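You operate a simulated robot arm through the tools that you are given. There is no shell and no other tool.

Carry out the task below with a simulated robot arm. There is one attempt and no reset: what you move stays moved.

Task
Put things in order on the top of the low cabinet. At the end: the red filter from the top of the low cabinet stands where the red jet stood; the red jet from the top of the low cabinet stands where the yellow caster stood; the white roll (marked "Bin Liners") from the top of the low cabinet stands where the red filter stood; the yellow caster from the top of the low cabinet is on the cream carton (marked "Vacuum Bags"); whatever was shut is shut again. Leave all else as you found it, and nothing knocked over.

Only the result counts: the job must be done as asked and must still hold three seconds after the hand-in. Knocking over, shifting, dropping, spilling or breaking anything else fails it.

Robot
A 7-joint arm with a two-finger gripper, fixed in place. Base frame: the origin is at the foot of the arm, x ahead of it, y to its left, z up; the work surface is at about z = 0. Lengths are in m, angles in degrees, forces in N, time in s.
With the tool pointing down near the work surface it reaches from about 0.16 to 0.38 m from the base axis. Its first joint turns from -72.0 to 72.0 degrees. Payload 0.6 kg.
The TCP is the grasp point between the finger pads, 0.022 m short of the fingertips. In the tool frame z runs along the fingers and y along their closing line. The gripper opens to 0.092 m; its body begins 0.065 m behind the TCP.
Orientation is that of the tool frame in the base frame, as [roll, pitch, yaw] about the fixed x, y, z axes, in that order (R = Rz(yaw) Ry(pitch) Rx(roll)). With the fingers straight down and closing along the base's y, the tool's x points along the base's -x, its y along +y and its z along -z.

Tools
- The arm moves only by the tool apply_moves. Its argument "plan" is a list of rows, each an object (a shift or turn left out is 0, a gripper value left out holds the last) with "offset": the shift along the tool's x, y, z in m, a list of three; "angular": the turn, a rotation vector about the tool's x, y, z in degrees, a list of three; "grip": the opening in per cent of the stroke, from 0 (shut) to 100 (fully open). In form: [{"offset": [tx, ty, tz], "angular": [rx, ry, rz], "grip": grip}, ...]. A call has 1 to 20 rows; each row is the pose to reach, as a shift and turn from the pose commanded when the call began, along the tool's axes at that moment. A row lasts 0.2 s, in which the tool goes at most 0.05 m and 8.6 degrees; a call with a longer step from one row to the next is refused whole, and so is a gripper value outside its range. Where a pose cannot be reached the arm comes as near as it can. A force on the tool above 40 N (or 10 N above the force at the start of the call, whichever is more), or a blocked arm, ends the call early, and 0.2 s more pass. Each finger travels about 0.0599 m/s and halts on what it meets, pressing with about 26 N; the grip force reading is that of the motor and also rises with nothing between the fingers. The clock runs only during rows and for 0.2 s after the last one: add rows that repeat a pose to give the fingers time. It gives the time, the measured TCP pose, the force on the tool (base axes), the opening and the grip force at its end, in the units of the frame above (readings bear some noise), with the torque about the TCP (base axes, N m) and any sound that the robot's microphone picked up.
- Cameras (640 x 400 px; columns grow to the right, rows downward): "scene" is fixed at [0.0554, -0.2697, 0.4067]; the picture's right is [0.77, -0.64, 0.00], its down [-0.35, -0.43, -0.83] and it looks along [0.53, 0.64, -0.56] (base axes); focal length 214 px, centre (320, 200). "wrist" rides on the gripper at [0.071, 0.019, -0.102] in the tool frame; the picture's right is [-0.26, 0.97, 0.00], its down [-0.75, -0.20, -0.63] and it looks along [-0.60, -0.16, 0.78] (tool axes); focal length 280 px, centre (320, 200). There is no depth. A picture from a camera that has moved, and an enlarged one, comes with that camera's place and axes in the base frame and with its lens.
- grab_frame(camera): a new picture of that camera. The clock stands still meanwhile.
- enlarge(camera, box): a new picture of the part [left, top, right, bottom] of that camera's present view, enlarged. The clock stands still meanwhile.
- job_done(): hands the job in; it is judged then, once.

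Places have to be worked out from the pictures, the camera data and where the tool is seen. Open the gripper and draw the arm clear of the work before you hand the job in, unless the task says otherwise.

The tools are called after ">>>" by a JSON object that holds its "api" and its "payload". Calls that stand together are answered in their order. apply_moves: Moves the arm, as the interface text tells. Its arguments: {"type":"object","properties":{"plan":{"type":"array","items":{"type":"object","properties":{"offset":{"type":"array","items":{"type":"number"}},"angular":{"type":"array","items":{"type":"number"}},"grip":{"type":"number"}}}}},"required":["plan"]} The other tools are called the same way: grab_frame (camera) takes a picture; enlarge (camera, box) takes an enlarged picture of a part of a camera's view; job_done () hands the job in.

At the start:

```text
t: 0.0
ee_pos: [0.2284, -0.114, 0.27]
tcp_rot: [180.0, 0.0, -179.9]
ft_force: [0.0, 0.0, -0.2]
torque: [0.01, 0.0, -0.01]
grip_width: 0.0922
grasp_force: 0.2
```

scene: 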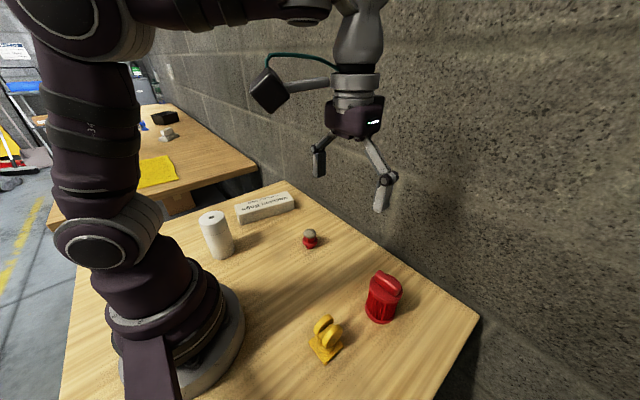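
wrist: 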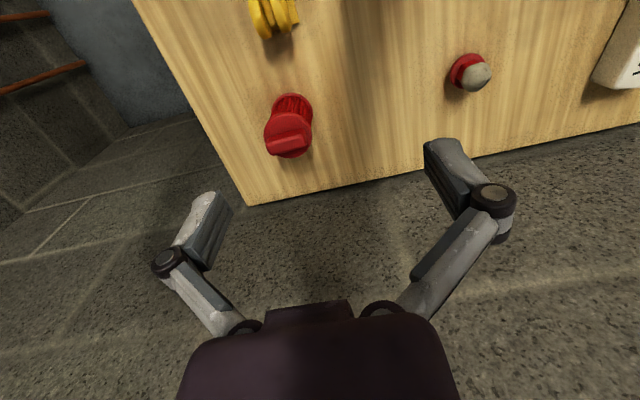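

I'll begin by looking closely at the scene to identify each object.

>>> {"api": "enlarge", "payload": {"camera": "scene", "box": [180, 170, 340, 270]}}

>>> {"api": "enlarge", "payload": {"camera": "scene", "box": [290, 260, 450, 360]}}

>>> {"api": "enlarge", "payload": {"camera": "wrist", "box": [220, 0, 420, 125]}}

>>> {"api": "enlarge", "payload": {"camera": "wrist", "box": [420, 0, 640, 137]}}

```text
4.00 times, centred on (260, 220) of scene
camera zoom: at [0.0554, -0.2697, 0.4067], right [0.77, -0.64, 0.0], down [-0.35, -0.43, -0.83], along [0.53, 0.64, -0.56], focal length 858 px, centre (560, 120)
```

zoom: 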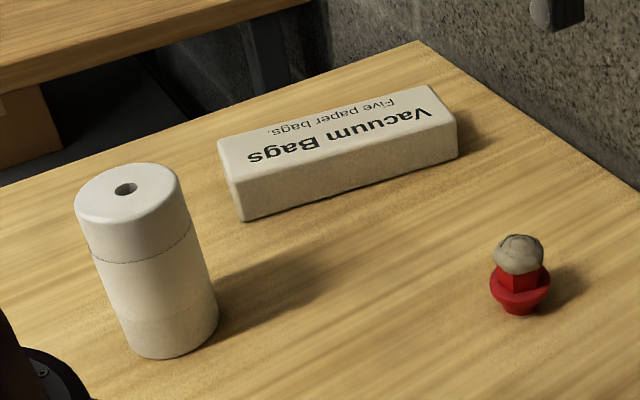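

```text
4.00 times, centred on (370, 310) of scene
camera zoom: at [0.0554, -0.2697, 0.4067], right [0.77, -0.64, 0.0], down [-0.35, -0.43, -0.83], along [0.53, 0.64, -0.56], focal length 858 px, centre (120, -240)
```

zoom: 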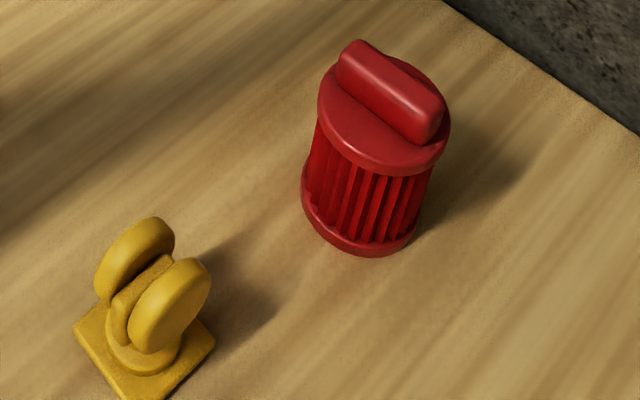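

```text
3.20 times, centred on (320, 62) of wrist
camera zoom: at [0.1573, -0.0957, 0.3714], right [0.26, 0.97, 0.0], down [0.75, -0.2, 0.63], along [0.6, -0.16, -0.78], focal length 897 px, centre (320, 640)
```

zoom: 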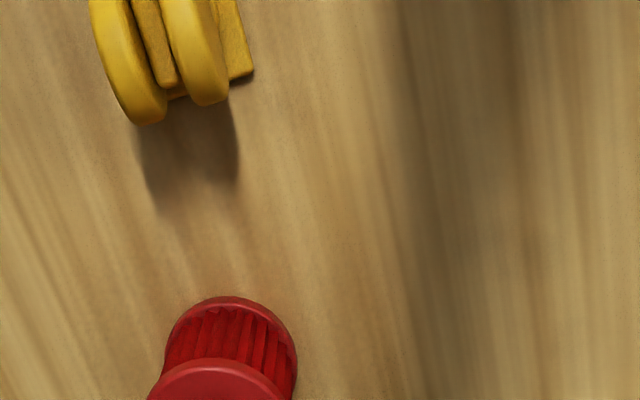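

```text
2.91 times, centred on (530, 68) of wrist
camera zoom: at [0.1573, -0.0957, 0.3714], right [0.26, 0.97, 0.0], down [0.75, -0.2, 0.63], along [0.6, -0.16, -0.78], focal length 816 px, centre (-291, 582)
```

zoom: 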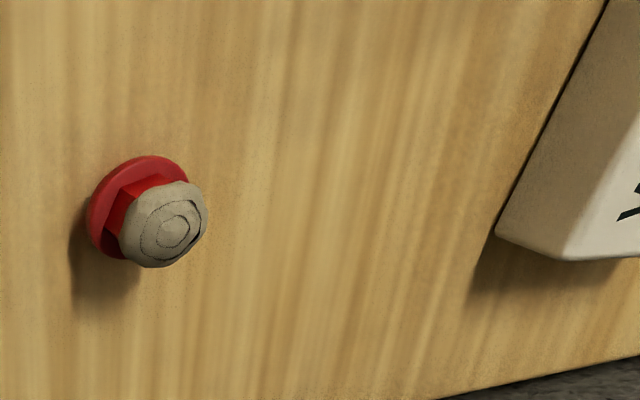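

The pictures show the jet (small red/grey), filter (ribbed red), caster (yellow, on its plate with its wheels up), the roll and the carton. I estimate caster ≈ (0.169, -0.148), filter ≈ (0.281, -0.175), jet ≈ (0.288, 0.05), roll ≈ (0.105, 0.174), carton centre ≈ (0.27, 0.254). I'll move over the caster for a closer look.

>>> {"api": "apply_moves", "payload": {"plan": [{"offset": [0.015, -0.009, 0.018]}, {"offset": [0.03, -0.017, 0.035]}, {"offset": [0.045, -0.026, 0.053]}, {"offset": [0.058, -0.034, 0.07]}, {"offset": [0.058, -0.034, 0.07]}]}}

>>> {"api": "grab_frame", "payload": {"camera": "wrist"}}

>>> {"api": "grab_frame", "payload": {"camera": "scene"}}

```text
t: 1.2
ee_pos: [0.1696, -0.1492, 0.1997]
tcp_rot: [179.9, 0.1, -180.0]
ft_force: [-0.1, -0.9, -0.7]
torque: [0.0, -0.03, 0.01]
grip_width: 0.0918
grasp_force: 0.0
```

```text
taken
camera wrist: at [0.0995, -0.1302, 0.3016], right [0.26, 0.96, 0.0], down [0.75, -0.2, 0.63], along [0.6, -0.16, -0.78], focal length 280 px, centre (320, 200)
```

wrist: 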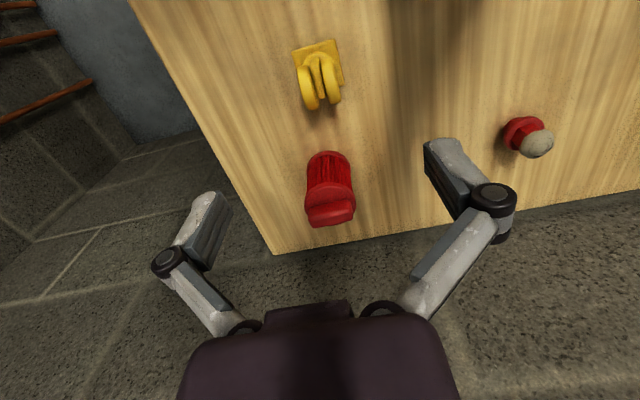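

```text
taken
```

scene: 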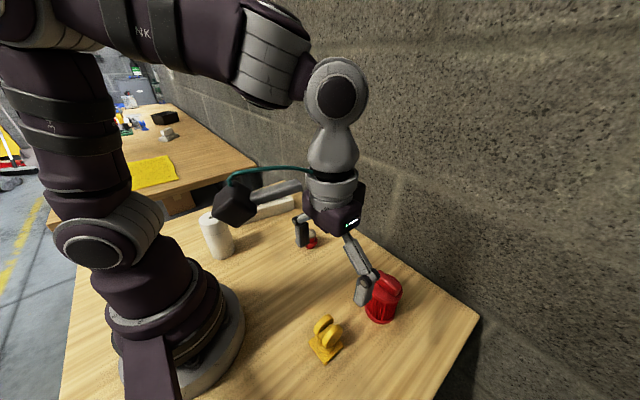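

The gripper is above the caster; I'll enlarge the wrist view around the caster and filter to refine positions.

>>> {"api": "enlarge", "payload": {"camera": "wrist", "box": [260, 20, 388, 100]}}

>>> {"api": "enlarge", "payload": {"camera": "wrist", "box": [260, 130, 420, 230]}}

>>> {"api": "enlarge", "payload": {"camera": "wrist", "box": [470, 90, 598, 170]}}

```text
5.00 times, centred on (324, 60) of wrist
camera zoom: at [0.0995, -0.1302, 0.3016], right [0.26, 0.96, 0.0], down [0.75, -0.2, 0.63], along [0.6, -0.16, -0.78], focal length 1402 px, centre (300, 900)
```

zoom: 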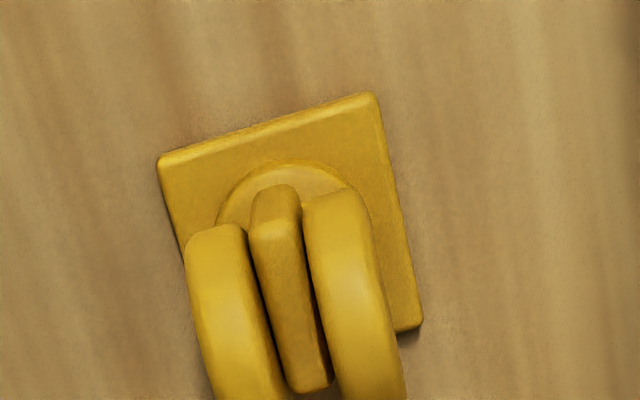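

```text
4.00 times, centred on (340, 180) of wrist
camera zoom: at [0.0995, -0.1302, 0.3016], right [0.26, 0.96, 0.0], down [0.75, -0.2, 0.63], along [0.6, -0.16, -0.78], focal length 1122 px, centre (240, 280)
```

zoom: 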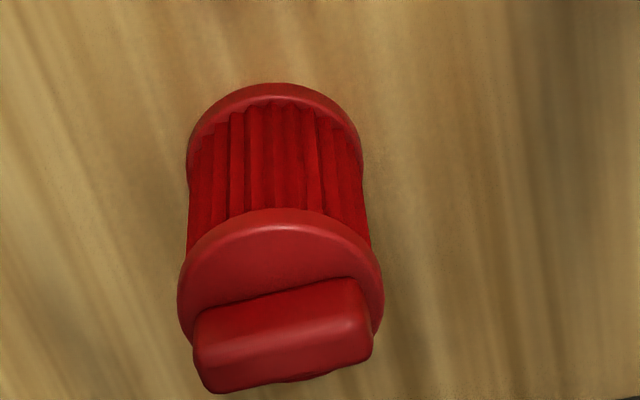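

```text
5.00 times, centred on (534, 130) of wrist
camera zoom: at [0.0995, -0.1302, 0.3016], right [0.26, 0.96, 0.0], down [0.75, -0.2, 0.63], along [0.6, -0.16, -0.78], focal length 1402 px, centre (-750, 550)
```

zoom: 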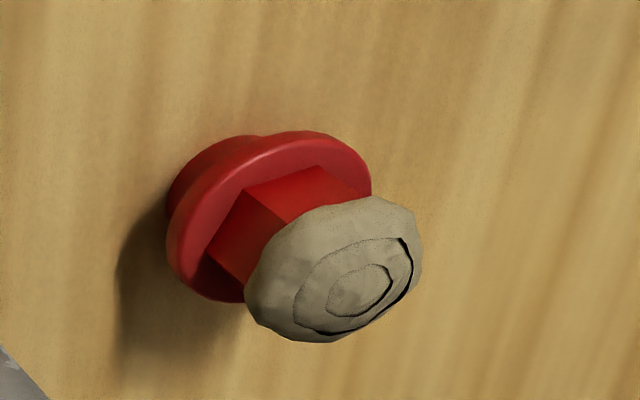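

The caster's plate is axis-aligned, about 42 mm square and centred near (0.169, -0.150), with its wheels spanning about 32 mm along y around (0.174, -0.150). I'll descend partway over the wheels and check alignment.

>>> {"api": "apply_moves", "payload": {"plan": [{"offset": [-0.002, -0.001, 0.03], "grip": 75}, {"offset": [-0.004, -0.001, 0.06], "grip": 75}, {"offset": [-0.004, -0.001, 0.09], "grip": 75}, {"offset": [-0.004, -0.001, 0.105], "grip": 75}, {"offset": [-0.004, -0.001, 0.105], "grip": 75}]}}

>>> {"api": "grab_frame", "payload": {"camera": "wrist"}}

>>> {"api": "enlarge", "payload": {"camera": "scene", "box": [240, 230, 432, 350]}}

```text
t: 2.4
ee_pos: [0.1741, -0.1488, 0.0951]
tcp_rot: [180.0, 0.1, -180.0]
ft_force: [0.1, 0.0, 0.6]
torque: [-0.02, 0.0, 0.02]
grip_width: 0.0686
grasp_force: 0.1
```

```text
taken
camera wrist: at [0.1029, -0.1306, 0.1961], right [0.26, 0.97, 0.0], down [0.75, -0.2, 0.63], along [0.6, -0.16, -0.78], focal length 280 px, centre (320, 200)
```

wrist: 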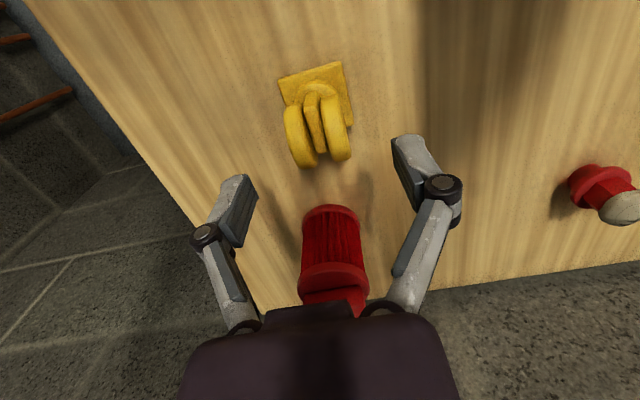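

```text
3.33 times, centred on (336, 290) of scene
camera zoom: at [0.0554, -0.2697, 0.4067], right [0.77, -0.64, 0.0], down [-0.35, -0.43, -0.83], along [0.53, 0.64, -0.56], focal length 715 px, centre (267, -100)
```

zoom: 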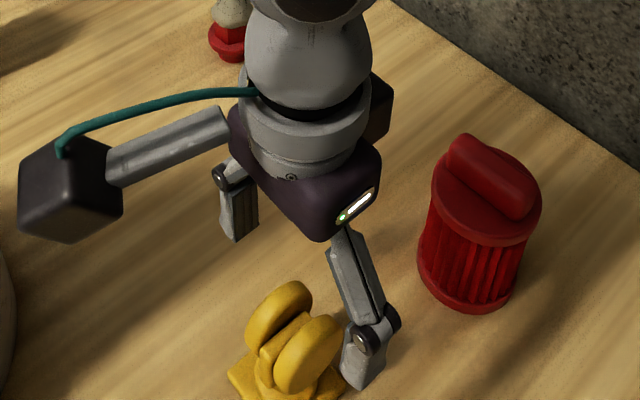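

The wheels are centred near (0.175, -0.151). I'll go down to TCP z≈0.036 and close on the wheel faces.

>>> {"api": "apply_moves", "payload": {"plan": [{"offset": [-0.001, -0.002, 0.02]}, {"offset": [-0.001, -0.002, 0.04]}, {"offset": [-0.001, -0.002, 0.058]}, {"offset": [-0.001, -0.002, 0.058]}]}}

>>> {"api": "grab_frame", "payload": {"camera": "wrist"}}

>>> {"api": "enlarge", "payload": {"camera": "scene", "box": [240, 260, 400, 360]}}

```text
t: 3.4
ee_pos: [0.1766, -0.1521, 0.0382]
tcp_rot: [179.9, 0.0, -180.0]
ft_force: [0.2, 0.1, 0.3]
torque: [-0.02, 0.01, -0.01]
grip_width: 0.0688
grasp_force: 0.0
```

```text
taken
camera wrist: at [0.1044, -0.1327, 0.1385], right [0.26, 0.96, 0.0], down [0.75, -0.2, 0.63], along [0.6, -0.16, -0.78], focal length 280 px, centre (320, 200)
```

wrist: 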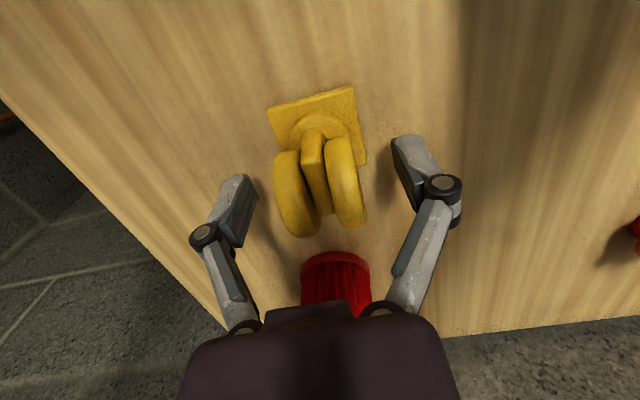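

```text
4.00 times, centred on (320, 310) of scene
camera zoom: at [0.0554, -0.2697, 0.4067], right [0.77, -0.64, 0.0], down [-0.35, -0.43, -0.83], along [0.53, 0.64, -0.56], focal length 858 px, centre (320, -240)
```

zoom: 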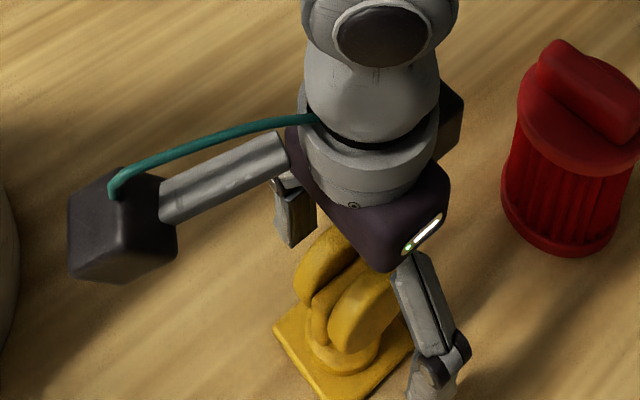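

The wheels sit right at the grasp point between the fingers (~(319,185) px), so I'll close the gripper.

>>> {"api": "apply_moves", "payload": {"plan": [{"offset": [0, 0, 0], "grip": 0}, {"offset": [0, 0, 0], "grip": 0}, {"offset": [0, 0, 0], "grip": 0}, {"offset": [0, 0, 0], "grip": 0}]}}

>>> {"api": "grab_frame", "payload": {"camera": "wrist"}}

```text
t: 4.4
ee_pos: [0.1769, -0.1515, 0.0384]
tcp_rot: [180.0, 0.0, 180.0]
ft_force: [0.8, 0.6, 2.5]
torque: [-0.01, -0.01, 0.03]
grip_width: 0.0309
grasp_force: 25.6
```

```text
taken
camera wrist: at [0.1044, -0.1327, 0.1388], right [0.26, 0.97, 0.0], down [0.75, -0.2, 0.63], along [0.6, -0.16, -0.78], focal length 280 px, centre (320, 200)
```

wrist: 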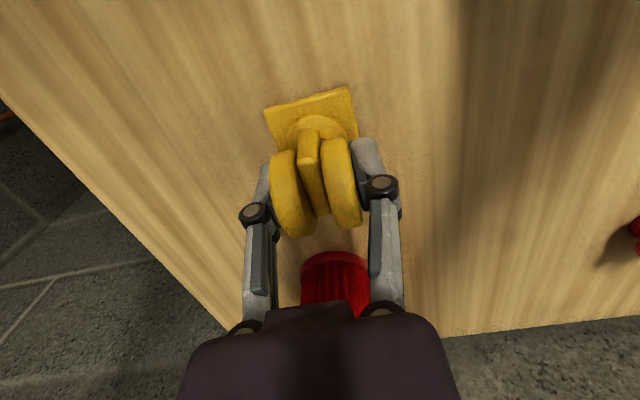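

The grip is firm at 30.9 mm. I'll lift straight up.

>>> {"api": "apply_moves", "payload": {"plan": [{"offset": [0, 0, -0.01]}, {"offset": [0, 0, -0.03]}, {"offset": [0, 0, -0.06]}, {"offset": [0, 0, -0.09]}, {"offset": [0, 0, -0.12]}, {"offset": [0, 0, -0.15]}, {"offset": [0, 0, -0.162]}, {"offset": [0, 0, -0.162]}]}}

>>> {"api": "grab_frame", "payload": {"camera": "wrist"}}

>>> {"api": "grab_frame", "payload": {"camera": "scene"}}

```text
t: 6.2
ee_pos: [0.1758, -0.1521, 0.1988]
tcp_rot: [180.0, 0.0, 179.9]
ft_force: [-0.3, 0.3, 0.3]
torque: [-0.03, 0.0, 0.0]
grip_width: 0.0
grasp_force: 25.8
```

```text
taken
camera wrist: at [0.1038, -0.1328, 0.3005], right [0.26, 0.97, 0.0], down [0.75, -0.2, 0.63], along [0.6, -0.16, -0.78], focal length 280 px, centre (320, 200)
```

wrist: 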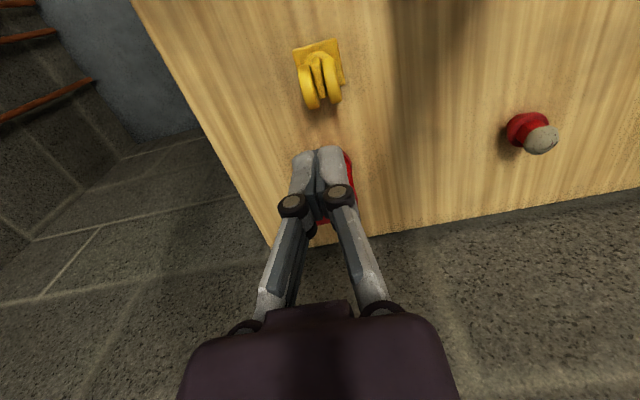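

```text
taken
```

scene: 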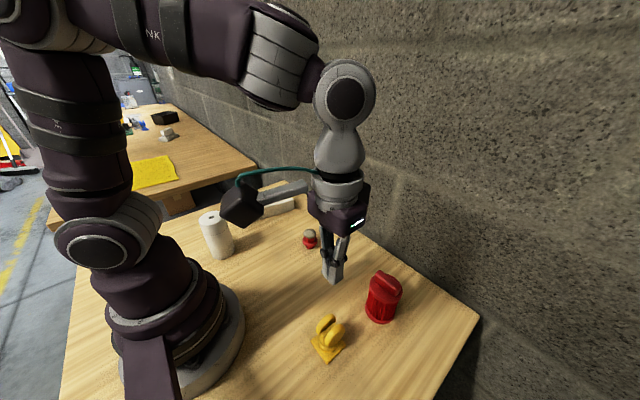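

The fingers shut completely: the caster slipped out and is still standing at its spot. I'll look closely at its shape and its current state before trying again.

>>> {"api": "enlarge", "payload": {"camera": "wrist", "box": [272, 30, 368, 120]}}

>>> {"api": "enlarge", "payload": {"camera": "scene", "box": [290, 300, 370, 370]}}

```text
4.44 times, centred on (320, 75) of wrist
camera zoom: at [0.1038, -0.1328, 0.3005], right [0.26, 0.97, 0.0], down [0.75, -0.2, 0.63], along [0.6, -0.16, -0.78], focal length 1246 px, centre (320, 756)
```

zoom: 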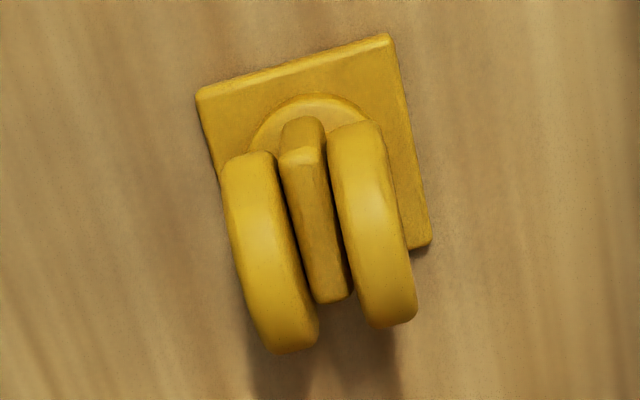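

```text
5.71 times, centred on (330, 335) of scene
camera zoom: at [0.0554, -0.2697, 0.4067], right [0.77, -0.64, 0.0], down [-0.35, -0.43, -0.83], along [0.53, 0.64, -0.56], focal length 1226 px, centre (263, -571)
```

zoom: 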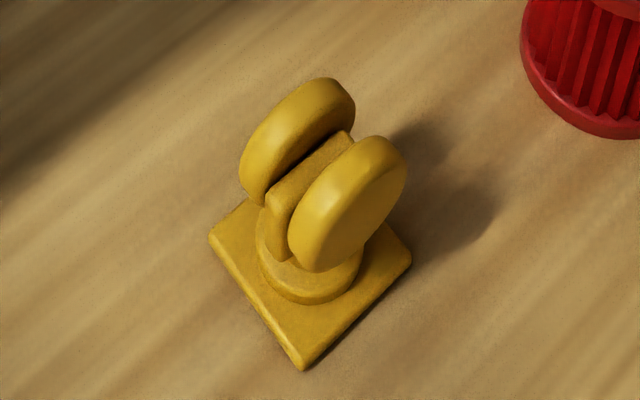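

From both views the wheel axle is actually at z≈0.05, above the middle of the plate (now ≈ (0.173, -0.152)). My grip was too low and only pinched the swivel disc's edge, so I'll reopen and regrasp with the TCP at z≈0.053.

>>> {"api": "apply_moves", "payload": {"plan": [{"offset": [0.003, 0, 0.0], "grip": 70}, {"offset": [0.003, 0, 0.0], "grip": 70}, {"offset": [0.003, 0, 0.02], "grip": 70}, {"offset": [0.003, 0, 0.05], "grip": 70}, {"offset": [0.003, 0, 0.08], "grip": 70}, {"offset": [0.003, 0, 0.11], "grip": 70}, {"offset": [0.003, 0, 0.13], "grip": 70}, {"offset": [0.003, 0, 0.145], "grip": 70}, {"offset": [0.003, 0, 0.145], "grip": 70}]}}

>>> {"api": "grab_frame", "payload": {"camera": "wrist"}}

>>> {"api": "enlarge", "payload": {"camera": "scene", "box": [260, 260, 400, 370]}}

```text
t: 8.2
ee_pos: [0.1727, -0.1524, 0.0557]
tcp_rot: [-179.9, 0.0, 180.0]
ft_force: [-0.3, 0.3, 0.4]
torque: [-0.01, 0.03, 0.0]
grip_width: 0.0644
grasp_force: 0.0
```

```text
taken
camera wrist: at [0.1006, -0.133, 0.1554], right [0.26, 0.97, 0.0], down [0.75, -0.2, 0.63], along [0.6, -0.16, -0.78], focal length 280 px, centre (320, 200)
```

wrist: 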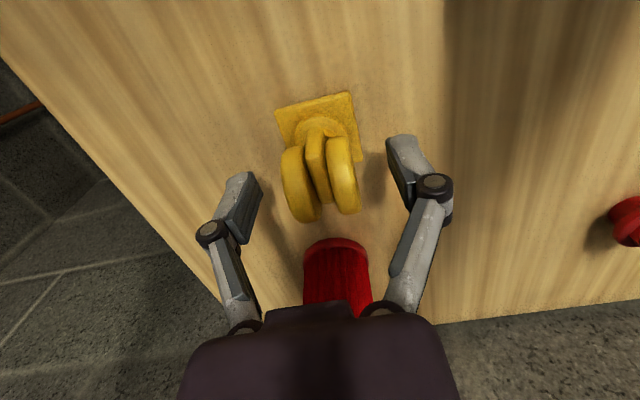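

```text
3.64 times, centred on (330, 315) of scene
camera zoom: at [0.0554, -0.2697, 0.4067], right [0.77, -0.64, 0.0], down [-0.35, -0.43, -0.83], along [0.53, 0.64, -0.56], focal length 780 px, centre (284, -218)
```

zoom: 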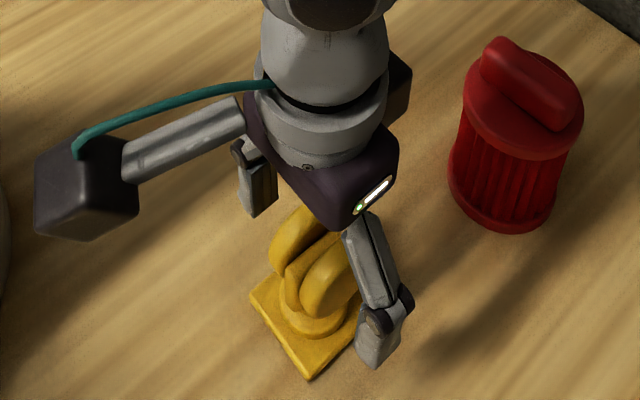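

The wheels are now centred at the grasp point. I'll lower 5 mm and close.

>>> {"api": "apply_moves", "payload": {"plan": [{"offset": [0, 0, 0.005]}, {"offset": [0, 0, 0.005], "grip": 0}, {"offset": [0, 0, 0.005], "grip": 0}, {"offset": [0, 0, 0.005], "grip": 0}, {"offset": [0, 0, 0.005], "grip": 0}, {"offset": [0, 0, 0.005], "grip": 0}]}}

>>> {"api": "grab_frame", "payload": {"camera": "wrist"}}

```text
t: 9.6
ee_pos: [0.1718, -0.1518, 0.0492]
tcp_rot: [180.0, 0.0, 180.0]
ft_force: [0.3, 0.1, 2.0]
torque: [-0.02, -0.07, -0.02]
grip_width: 0.0312
grasp_force: 25.9
```

```text
taken
camera wrist: at [0.1005, -0.133, 0.1503], right [0.26, 0.97, 0.0], down [0.75, -0.2, 0.63], along [0.6, -0.16, -0.78], focal length 280 px, centre (320, 200)
```

wrist: 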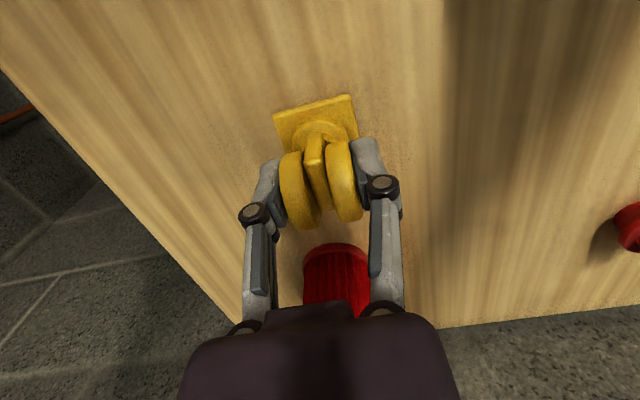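

The fingers are now on the wheel faces at 31.2 mm. I'll lift slowly by about 15 mm and check that it holds.

>>> {"api": "apply_moves", "payload": {"plan": [{"offset": [0, 0, -0.002], "grip": 0}, {"offset": [0, 0, -0.004], "grip": 0}, {"offset": [0, 0, -0.006], "grip": 0}, {"offset": [0, 0, -0.008], "grip": 0}, {"offset": [0, 0, -0.01], "grip": 0}, {"offset": [0, 0, -0.01], "grip": 0}]}}

>>> {"api": "grab_frame", "payload": {"camera": "wrist"}}

>>> {"api": "enlarge", "payload": {"camera": "scene", "box": [260, 260, 400, 370]}}

```text
t: 11.0
ee_pos: [0.1731, -0.1517, 0.0599]
tcp_rot: [180.0, 0.0, -180.0]
ft_force: [1.1, 0.6, -1.2]
torque: [-0.03, -0.01, 0.01]
grip_width: 0.0312
grasp_force: 26.0
```

```text
taken
camera wrist: at [0.1012, -0.1326, 0.1605], right [0.26, 0.96, 0.0], down [0.75, -0.2, 0.62], along [0.6, -0.16, -0.78], focal length 280 px, centre (320, 200)
```

wrist: 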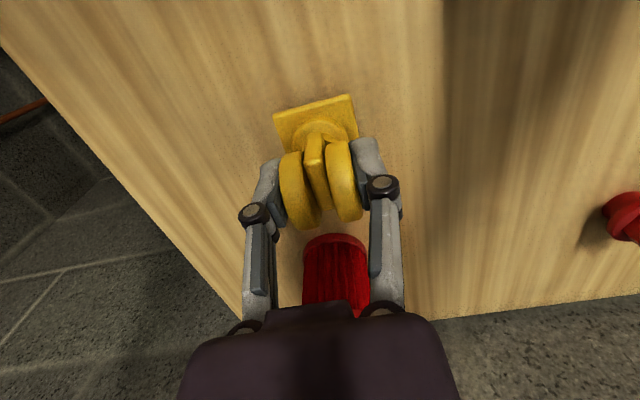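

```text
3.64 times, centred on (330, 315) of scene
camera zoom: at [0.0554, -0.2697, 0.4066], right [0.77, -0.64, 0.0], down [-0.35, -0.43, -0.83], along [0.53, 0.64, -0.56], focal length 780 px, centre (284, -218)
```

zoom: 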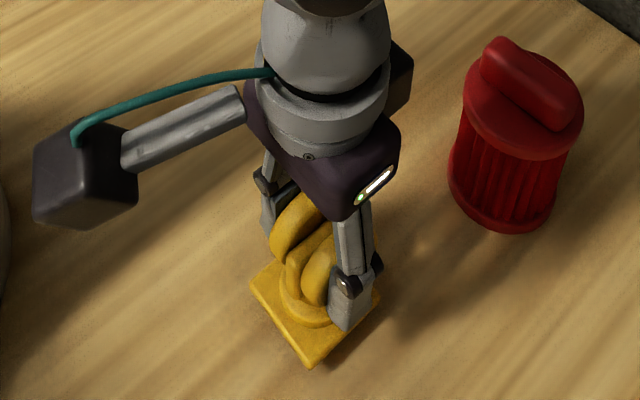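

The caster rises with the gripper. I'll continue lifting gently to z≈0.2.

>>> {"api": "apply_moves", "payload": {"plan": [{"offset": [0, 0, -0.005], "grip": 0}, {"offset": [0, 0, -0.012], "grip": 0}, {"offset": [0, 0, -0.02], "grip": 0}, {"offset": [0, 0, -0.03], "grip": 0}, {"offset": [0, 0, -0.04], "grip": 0}, {"offset": [0, 0, -0.05], "grip": 0}, {"offset": [0, 0, -0.06], "grip": 0}, {"offset": [0, 0, -0.07], "grip": 0}, {"offset": [0, 0, -0.08], "grip": 0}, {"offset": [0, 0, -0.09], "grip": 0}, {"offset": [0, 0, -0.1], "grip": 0}, {"offset": [0, 0, -0.11], "grip": 0}, {"offset": [0, 0, -0.12], "grip": 0}, {"offset": [0, 0, -0.13], "grip": 0}, {"offset": [0, 0, -0.136], "grip": 0}, {"offset": [0, 0, -0.14], "grip": 0}]}}

>>> {"api": "grab_frame", "payload": {"camera": "wrist"}}

```text
t: 14.4
ee_pos: [0.1735, -0.1519, 0.2011]
tcp_rot: [-180.0, 0.1, -180.0]
ft_force: [0.0, 0.1, -1.1]
torque: [-0.01, -0.02, 0.04]
grip_width: 0.0312
grasp_force: 26.3
```

```text
taken
camera wrist: at [0.1016, -0.1329, 0.3007], right [0.26, 0.97, 0.0], down [0.75, -0.2, 0.63], along [0.6, -0.16, -0.78], focal length 280 px, centre (320, 200)
```

wrist: 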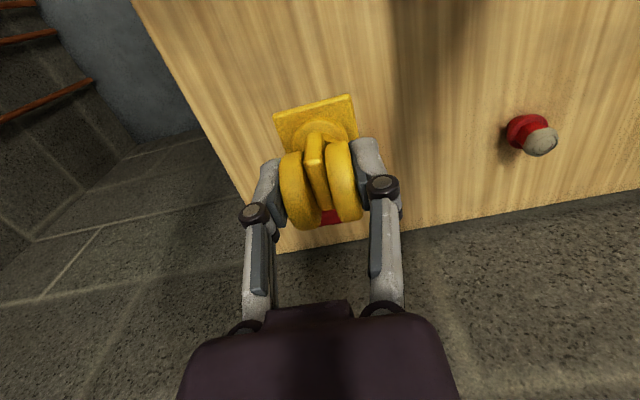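

The caster is held securely (about 1.1 N). I'll carry it at z≈0.2 toward the carton, stopping short to view the carton with the wrist camera.

>>> {"api": "apply_moves", "payload": {"plan": [{"offset": [-0.001, 0.008, 0]}, {"offset": [-0.002, 0.02, 0]}, {"offset": [-0.004, 0.04, 0]}, {"offset": [-0.006, 0.06, 0]}, {"offset": [-0.008, 0.08, 0]}, {"offset": [-0.01, 0.1, 0]}, {"offset": [-0.012, 0.12, 0]}, {"offset": [-0.014, 0.14, 0]}, {"offset": [-0.016, 0.16, 0]}, {"offset": [-0.018, 0.18, 0]}, {"offset": [-0.02, 0.2, 0]}, {"offset": [-0.022, 0.22, 0]}, {"offset": [-0.024, 0.24, 0]}, {"offset": [-0.025, 0.26, 0]}, {"offset": [-0.026, 0.275, 0]}, {"offset": [-0.027, 0.285, 0]}, {"offset": [-0.027, 0.29, 0]}, {"offset": [-0.027, 0.29, 0]}]}}

>>> {"api": "grab_frame", "payload": {"camera": "wrist"}}

>>> {"api": "grab_frame", "payload": {"camera": "scene"}}

```text
t: 18.2
ee_pos: [0.2005, 0.1387, 0.1989]
tcp_rot: [180.0, 0.0, -180.0]
ft_force: [-0.3, 0.2, -0.9]
torque: [0.0, 0.01, 0.0]
grip_width: 0.0315
grasp_force: 25.9
```

```text
taken
camera wrist: at [0.1281, 0.1574, 0.3001], right [0.26, 0.97, 0.0], down [0.75, -0.2, 0.63], along [0.6, -0.16, -0.78], focal length 280 px, centre (320, 200)
```

wrist: 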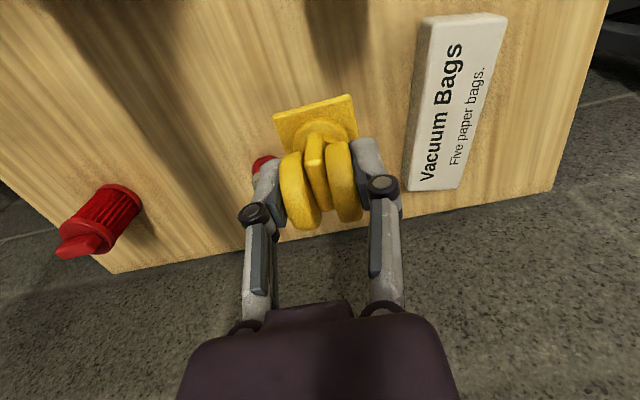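

```text
taken
```

scene: 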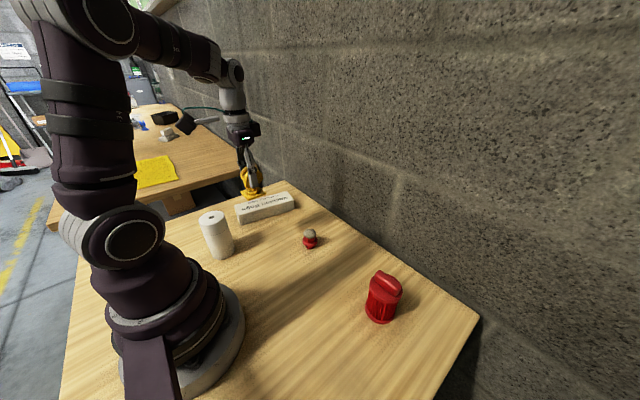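

The carton is clearly visible in the wrist view; I'll enlarge it to locate its top face accurately.

>>> {"api": "enlarge", "payload": {"camera": "wrist", "box": [380, 0, 540, 100]}}

>>> {"api": "enlarge", "payload": {"camera": "wrist", "box": [380, 100, 540, 200]}}

```text
4.00 times, centred on (460, 50) of wrist
camera zoom: at [0.1281, 0.1574, 0.3001], right [0.26, 0.97, 0.0], down [0.75, -0.2, 0.63], along [0.6, -0.16, -0.78], focal length 1122 px, centre (-240, 800)
```

zoom: 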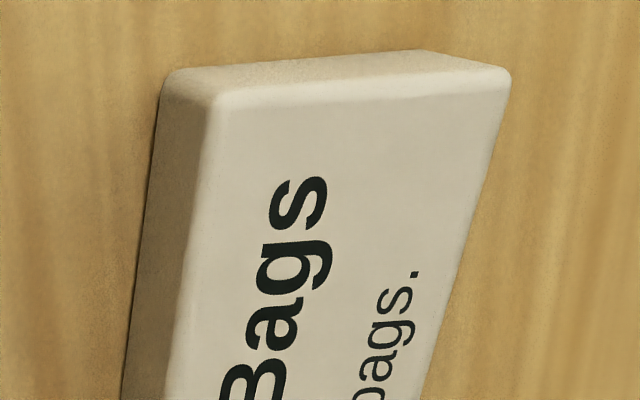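

```text
4.00 times, centred on (460, 150) of wrist
camera zoom: at [0.1281, 0.1574, 0.3001], right [0.26, 0.97, 0.0], down [0.75, -0.2, 0.63], along [0.6, -0.16, -0.78], focal length 1122 px, centre (-240, 400)
```

zoom: 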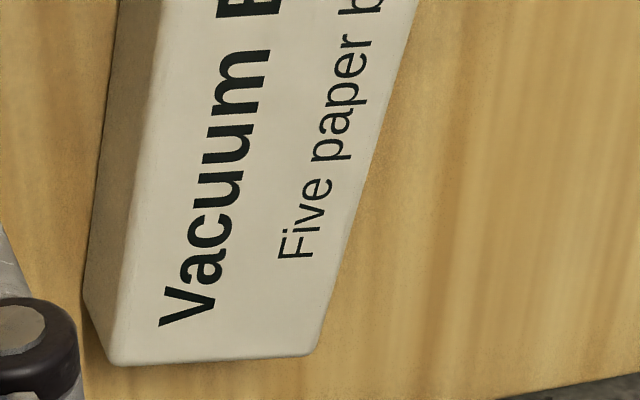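

I'll also take an enlarged scene view of the carton to measure its height.

>>> {"api": "enlarge", "payload": {"camera": "scene", "box": [225, 170, 305, 230]}}

```text
6.67 times, centred on (265, 200) of scene
camera zoom: at [0.0554, -0.2697, 0.4067], right [0.77, -0.64, 0.0], down [-0.35, -0.43, -0.83], along [0.53, 0.64, -0.56], focal length 1430 px, centre (687, 200)
```

zoom: 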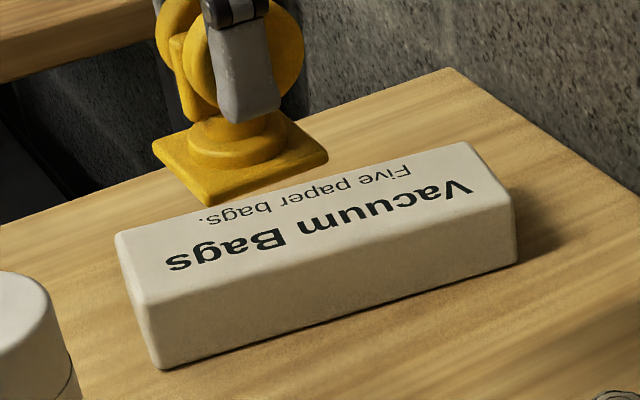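

From both views the carton top is at z≈0.035, its centre ≈ (0.270, 0.250), turned about -10.4°, about 58 mm wide. I'll take the caster above (0.25, 0.252), turned to line up with the carton.

>>> {"api": "apply_moves", "payload": {"plan": [{"offset": [-0.004, 0.008, 0], "angular": [0, 0, 1]}, {"offset": [-0.01, 0.022, 0], "angular": [0, 0, 2.5]}, {"offset": [-0.017, 0.04, 0], "angular": [0, 0, 4]}, {"offset": [-0.025, 0.058, 0], "angular": [0, 0, 6]}, {"offset": [-0.033, 0.076, 0], "angular": [0, 0, 8]}, {"offset": [-0.041, 0.094, 0], "angular": [0, 0, 9.5]}, {"offset": [-0.047, 0.106, 0], "angular": [0, 0, 10.4]}, {"offset": [-0.0495, 0.113, 0], "angular": [0, 0, 10.4]}, {"offset": [-0.0495, 0.113, 0.02], "angular": [0, 0, 10.4]}, {"offset": [-0.0495, 0.113, 0.04], "angular": [0, 0, 10.4]}, {"offset": [-0.0495, 0.113, 0.06], "angular": [0, 0, 10.4]}, {"offset": [-0.0495, 0.113, 0.08], "angular": [0, 0, 10.4]}, {"offset": [-0.0495, 0.113, 0.09], "angular": [0, 0, 10.4]}, {"offset": [-0.0495, 0.113, 0.09], "angular": [0, 0, 10.4]}]}}

>>> {"api": "grab_frame", "payload": {"camera": "wrist"}}

>>> {"api": "enlarge", "payload": {"camera": "scene", "box": [210, 130, 330, 230]}}

```text
t: 21.2
ee_pos: [0.2488, 0.2516, 0.1109]
tcp_rot: [-180.0, 0.1, 169.6]
ft_force: [0.7, -0.3, -1.4]
torque: [0.01, 0.01, -0.01]
grip_width: 0.0316
grasp_force: 26.1
```

```text
taken
camera wrist: at [0.1825, 0.2827, 0.2109], right [0.43, 0.9, 0.0], down [0.7, -0.34, 0.63], along [0.56, -0.27, -0.78], focal length 280 px, centre (320, 200)
```

wrist: 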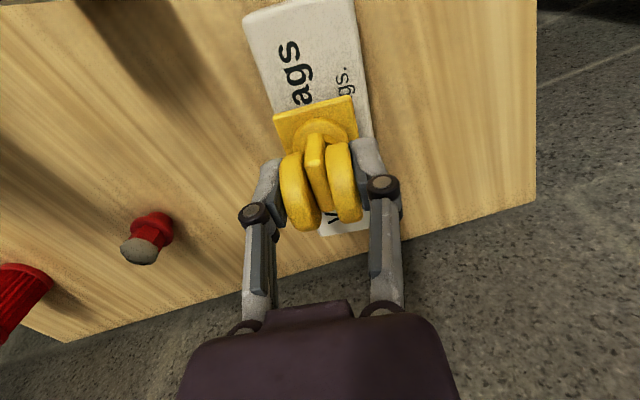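

```text
4.00 times, centred on (270, 180) of scene
camera zoom: at [0.0554, -0.2697, 0.4067], right [0.77, -0.64, 0.0], down [-0.35, -0.43, -0.83], along [0.53, 0.64, -0.56], focal length 858 px, centre (520, 280)
```

zoom: 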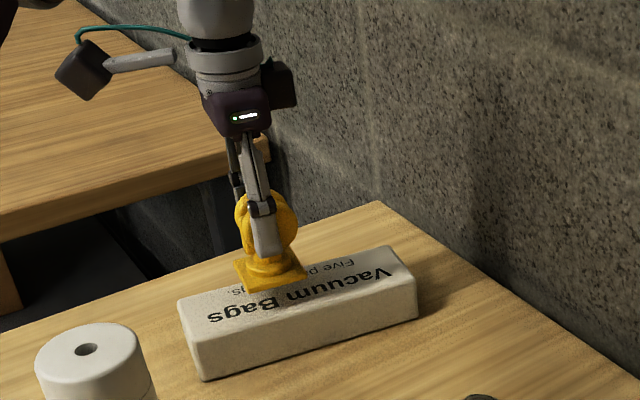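

The caster lines up well with the carton (within about 1-2 mm sideways), with the plate bottom ≈ 25 mm above the top. I'll lower it most of the way gently.

>>> {"api": "apply_moves", "payload": {"plan": [{"offset": [0, 0, 0.005]}, {"offset": [0, 0, 0.01]}, {"offset": [0, 0, 0.014]}, {"offset": [0, 0, 0.017]}, {"offset": [0, 0, 0.017]}]}}

>>> {"api": "enlarge", "payload": {"camera": "scene", "box": [225, 160, 305, 220]}}

>>> {"api": "grab_frame", "payload": {"camera": "wrist"}}

```text
t: 22.4
ee_pos: [0.2508, 0.2518, 0.0927]
tcp_rot: [180.0, 0.0, 169.6]
ft_force: [-0.1, -0.5, -1.6]
torque: [0.0, -0.04, 0.01]
grip_width: 0.0314
grasp_force: 25.6
```

```text
6.67 times, centred on (265, 190) of scene
camera zoom: at [0.0554, -0.2697, 0.4067], right [0.77, -0.64, 0.0], down [-0.35, -0.43, -0.83], along [0.53, 0.64, -0.56], focal length 1430 px, centre (687, 267)
```

zoom: 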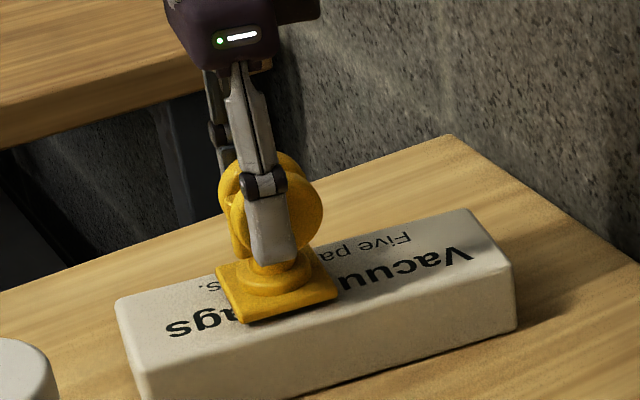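

```text
taken
camera wrist: at [0.1825, 0.2827, 0.1934], right [0.43, 0.9, 0.0], down [0.7, -0.34, 0.62], along [0.56, -0.27, -0.78], focal length 280 px, centre (320, 200)
```

wrist: 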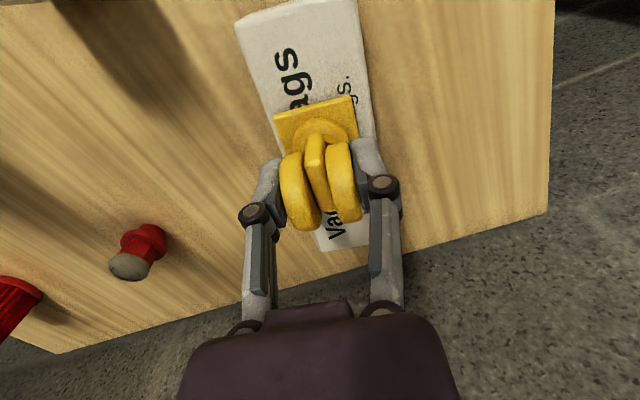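

There's still about 6-7 mm to go. I'll lower 4 mm, then continue in small steps while watching the force.

>>> {"api": "apply_moves", "payload": {"plan": [{"offset": [0, 0, 0.002]}, {"offset": [0, 0, 0.004]}, {"offset": [0, 0, 0.004]}]}}

>>> {"api": "enlarge", "payload": {"camera": "scene", "box": [225, 160, 305, 220]}}

```text
t: 23.2
ee_pos: [0.2496, 0.2521, 0.0882]
tcp_rot: [-180.0, 0.0, 169.5]
ft_force: [-2.2, -3.9, 21.7]
torque: [-0.13, 0.0, -0.03]
grip_width: 0.0313
grasp_force: 26.0
```

```text
6.67 times, centred on (265, 190) of scene
camera zoom: at [0.0554, -0.2698, 0.4066], right [0.77, -0.64, 0.0], down [-0.35, -0.43, -0.83], along [0.53, 0.64, -0.55], focal length 1430 px, centre (687, 267)
```

zoom: 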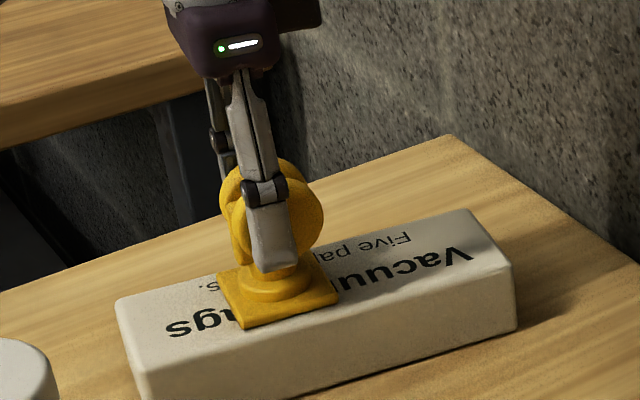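

Contact made (21.7 N upward), so the plate is on the carton. I'll back up slightly to relieve the force before releasing.

>>> {"api": "apply_moves", "payload": {"plan": [{"offset": [0, 0, -0.001]}, {"offset": [0, 0, -0.0015]}]}}

```text
t: 23.8
ee_pos: [0.2492, 0.2527, 0.0896]
tcp_rot: [-179.9, -0.1, 169.6]
ft_force: [0.4, 0.5, -0.7]
torque: [0.02, -0.03, 0.0]
grip_width: 0.0313
grasp_force: 25.7
```

The force is nearly relieved. I'll lower 0.6 mm for light contact and then open the fingers.

>>> {"api": "apply_moves", "payload": {"plan": [{"offset": [0, 0, 0.0006]}, {"offset": [0, 0, 0.0006], "grip": 36}, {"offset": [0, 0, 0.0006], "grip": 42}, {"offset": [0, 0, 0.0006], "grip": 55}, {"offset": [0, 0, 0.0006], "grip": 60}]}}

>>> {"api": "enlarge", "payload": {"camera": "scene", "box": [225, 160, 305, 220]}}

>>> {"api": "grab_frame", "payload": {"camera": "wrist"}}

```text
t: 25.0
ee_pos: [0.2502, 0.2524, 0.089]
tcp_rot: [179.9, 0.0, 169.5]
ft_force: [-0.3, -0.1, 0.2]
torque: [-0.02, 0.0, -0.02]
grip_width: 0.0552
grasp_force: 0.0
```

```text
6.67 times, centred on (265, 190) of scene
camera zoom: at [0.0554, -0.2697, 0.4067], right [0.77, -0.64, 0.0], down [-0.35, -0.43, -0.83], along [0.53, 0.64, -0.56], focal length 1430 px, centre (687, 267)
```

zoom: 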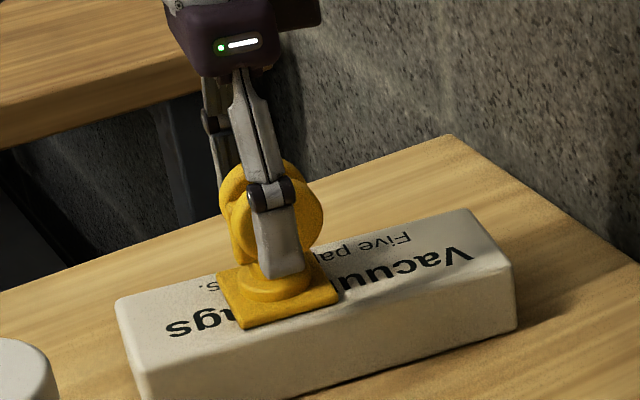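

```text
taken
camera wrist: at [0.1825, 0.2831, 0.1903], right [0.43, 0.9, 0.0], down [0.7, -0.34, 0.63], along [0.56, -0.27, -0.78], focal length 280 px, centre (320, 200)
```

wrist: 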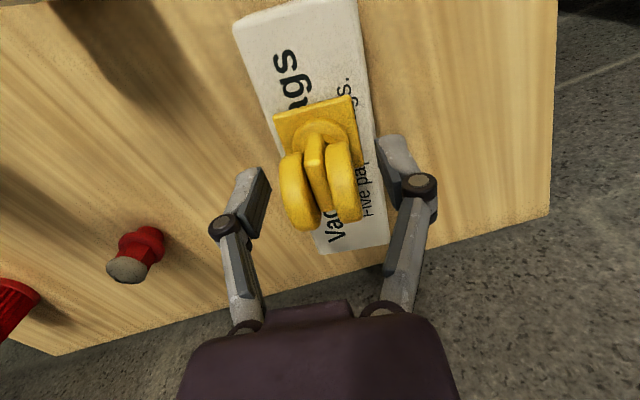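

The caster stands squarely on the carton. I'll raise the hand straight up.

>>> {"api": "apply_moves", "payload": {"plan": [{"offset": [0, 0, -0.01]}, {"offset": [0, 0, -0.03]}, {"offset": [0, 0, -0.06]}, {"offset": [0, 0, -0.09]}, {"offset": [0, 0, -0.115]}, {"offset": [0, 0, -0.115]}]}}

>>> {"api": "grab_frame", "payload": {"camera": "wrist"}}

>>> {"api": "grab_frame", "payload": {"camera": "scene"}}

```text
t: 26.4
ee_pos: [0.2509, 0.2514, 0.2044]
tcp_rot: [-180.0, 0.1, 169.6]
ft_force: [0.5, 0.3, -0.7]
torque: [0.03, 0.0, 0.0]
grip_width: 0.0552
grasp_force: 0.0
```

```text
taken
camera wrist: at [0.1828, 0.2833, 0.3054], right [0.43, 0.9, 0.0], down [0.7, -0.34, 0.63], along [0.56, -0.27, -0.78], focal length 280 px, centre (320, 200)
```

wrist: 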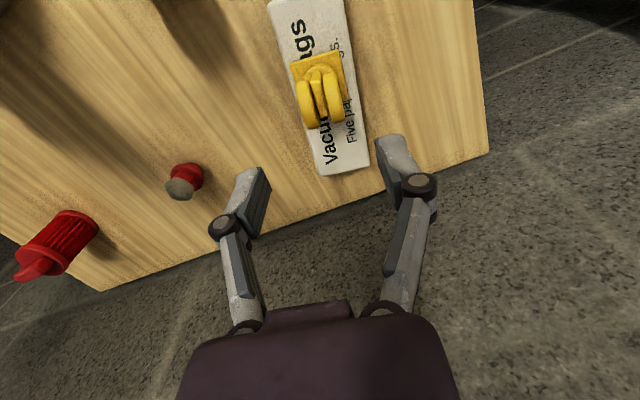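

```text
taken
```

scene: 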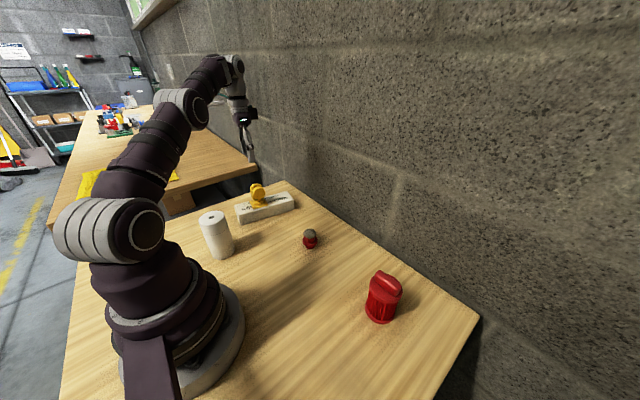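

All fine so far. I'll move the hand toward the jet, restoring yaw 180, and view it from nearby.

>>> {"api": "apply_moves", "payload": {"plan": [{"offset": [-0.005, -0.025, 0], "angular": [0, 0, -1.5]}, {"offset": [-0.01, -0.05, 0], "angular": [0, 0, -3]}, {"offset": [-0.015, -0.075, 0], "angular": [0, 0, -4.5]}, {"offset": [-0.02, -0.1, 0.005], "angular": [0, 0, -6]}, {"offset": [-0.025, -0.125, 0.01], "angular": [0, 0, -7.5]}, {"offset": [-0.03, -0.15, 0.02], "angular": [0, 0, -9]}, {"offset": [-0.036, -0.175, 0.03], "angular": [0, 0, -10.4]}, {"offset": [-0.0403, -0.1975, 0.035], "angular": [0, 0, -10.4]}, {"offset": [-0.0403, -0.1975, 0.035], "angular": [0, 0, -10.4]}]}}

>>> {"api": "grab_frame", "payload": {"camera": "wrist"}}

```text
t: 28.4
ee_pos: [0.254, 0.0515, 0.1695]
tcp_rot: [180.0, 0.1, -180.0]
ft_force: [1.0, 0.0, -0.4]
torque: [0.02, 0.02, 0.0]
grip_width: 0.0552
grasp_force: 0.0
```

```text
taken
camera wrist: at [0.1816, 0.0698, 0.2698], right [0.26, 0.97, 0.0], down [0.75, -0.2, 0.63], along [0.6, -0.16, -0.78], focal length 280 px, centre (320, 200)
```

wrist: 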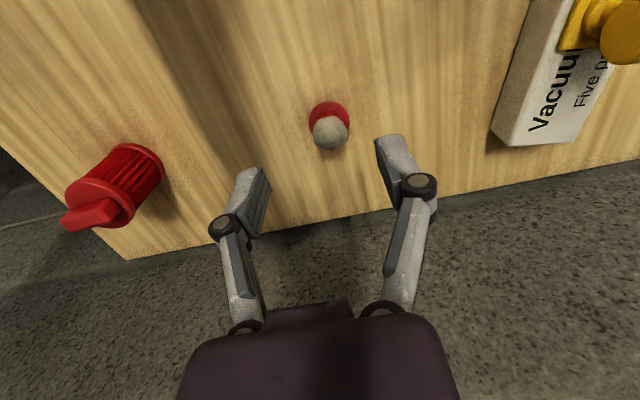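

The jet is in front of the hand; I'll enlarge it in both views.

>>> {"api": "enlarge", "payload": {"camera": "wrist", "box": [289, 85, 369, 165]}}

>>> {"api": "enlarge", "payload": {"camera": "scene", "box": [285, 215, 335, 255]}}

>>> {"api": "enlarge", "payload": {"camera": "wrist", "box": [50, 130, 178, 240]}}

```text
5.00 times, centred on (329, 125) of wrist
camera zoom: at [0.1816, 0.0698, 0.2698], right [0.26, 0.97, 0.0], down [0.75, -0.2, 0.63], along [0.6, -0.16, -0.78], focal length 1402 px, centre (275, 575)
```

zoom: 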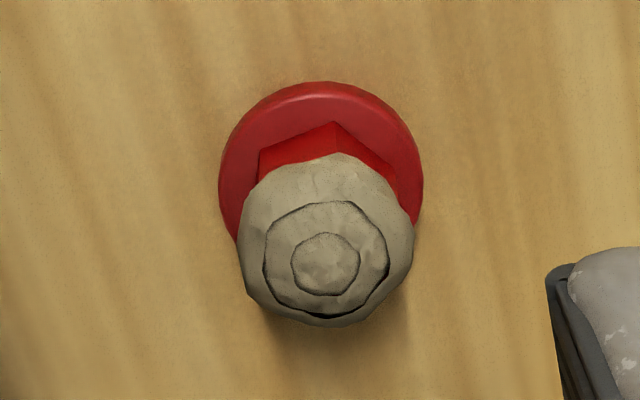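

```text
10.00 times, centred on (310, 235) of scene
camera zoom: at [0.0554, -0.2698, 0.4067], right [0.77, -0.64, 0.0], down [-0.35, -0.43, -0.83], along [0.53, 0.64, -0.56], focal length 2145 px, centre (420, -150)
```

zoom: 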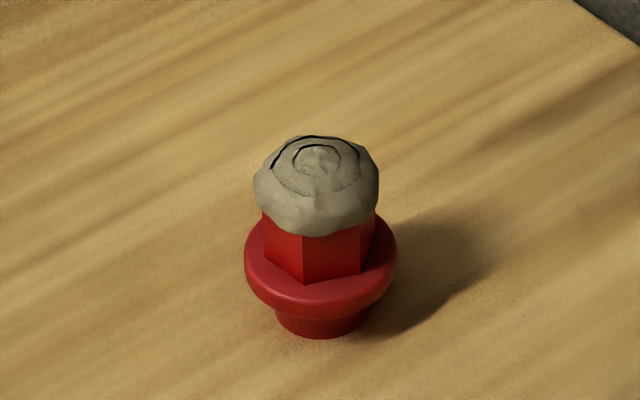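

```text
3.64 times, centred on (114, 185) of wrist
camera zoom: at [0.1816, 0.0698, 0.2698], right [0.26, 0.97, 0.0], down [0.75, -0.2, 0.63], along [0.6, -0.16, -0.78], focal length 1020 px, centre (1069, 254)
```

zoom: 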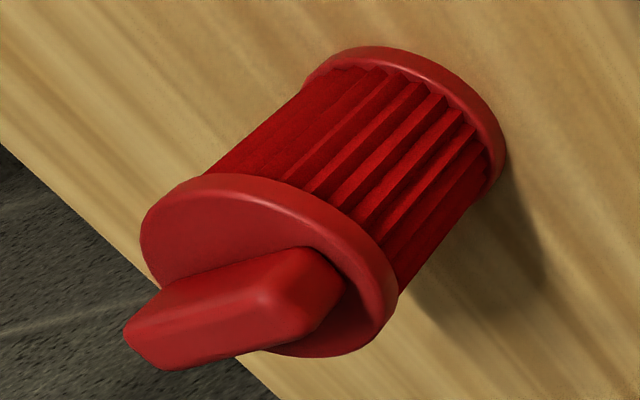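

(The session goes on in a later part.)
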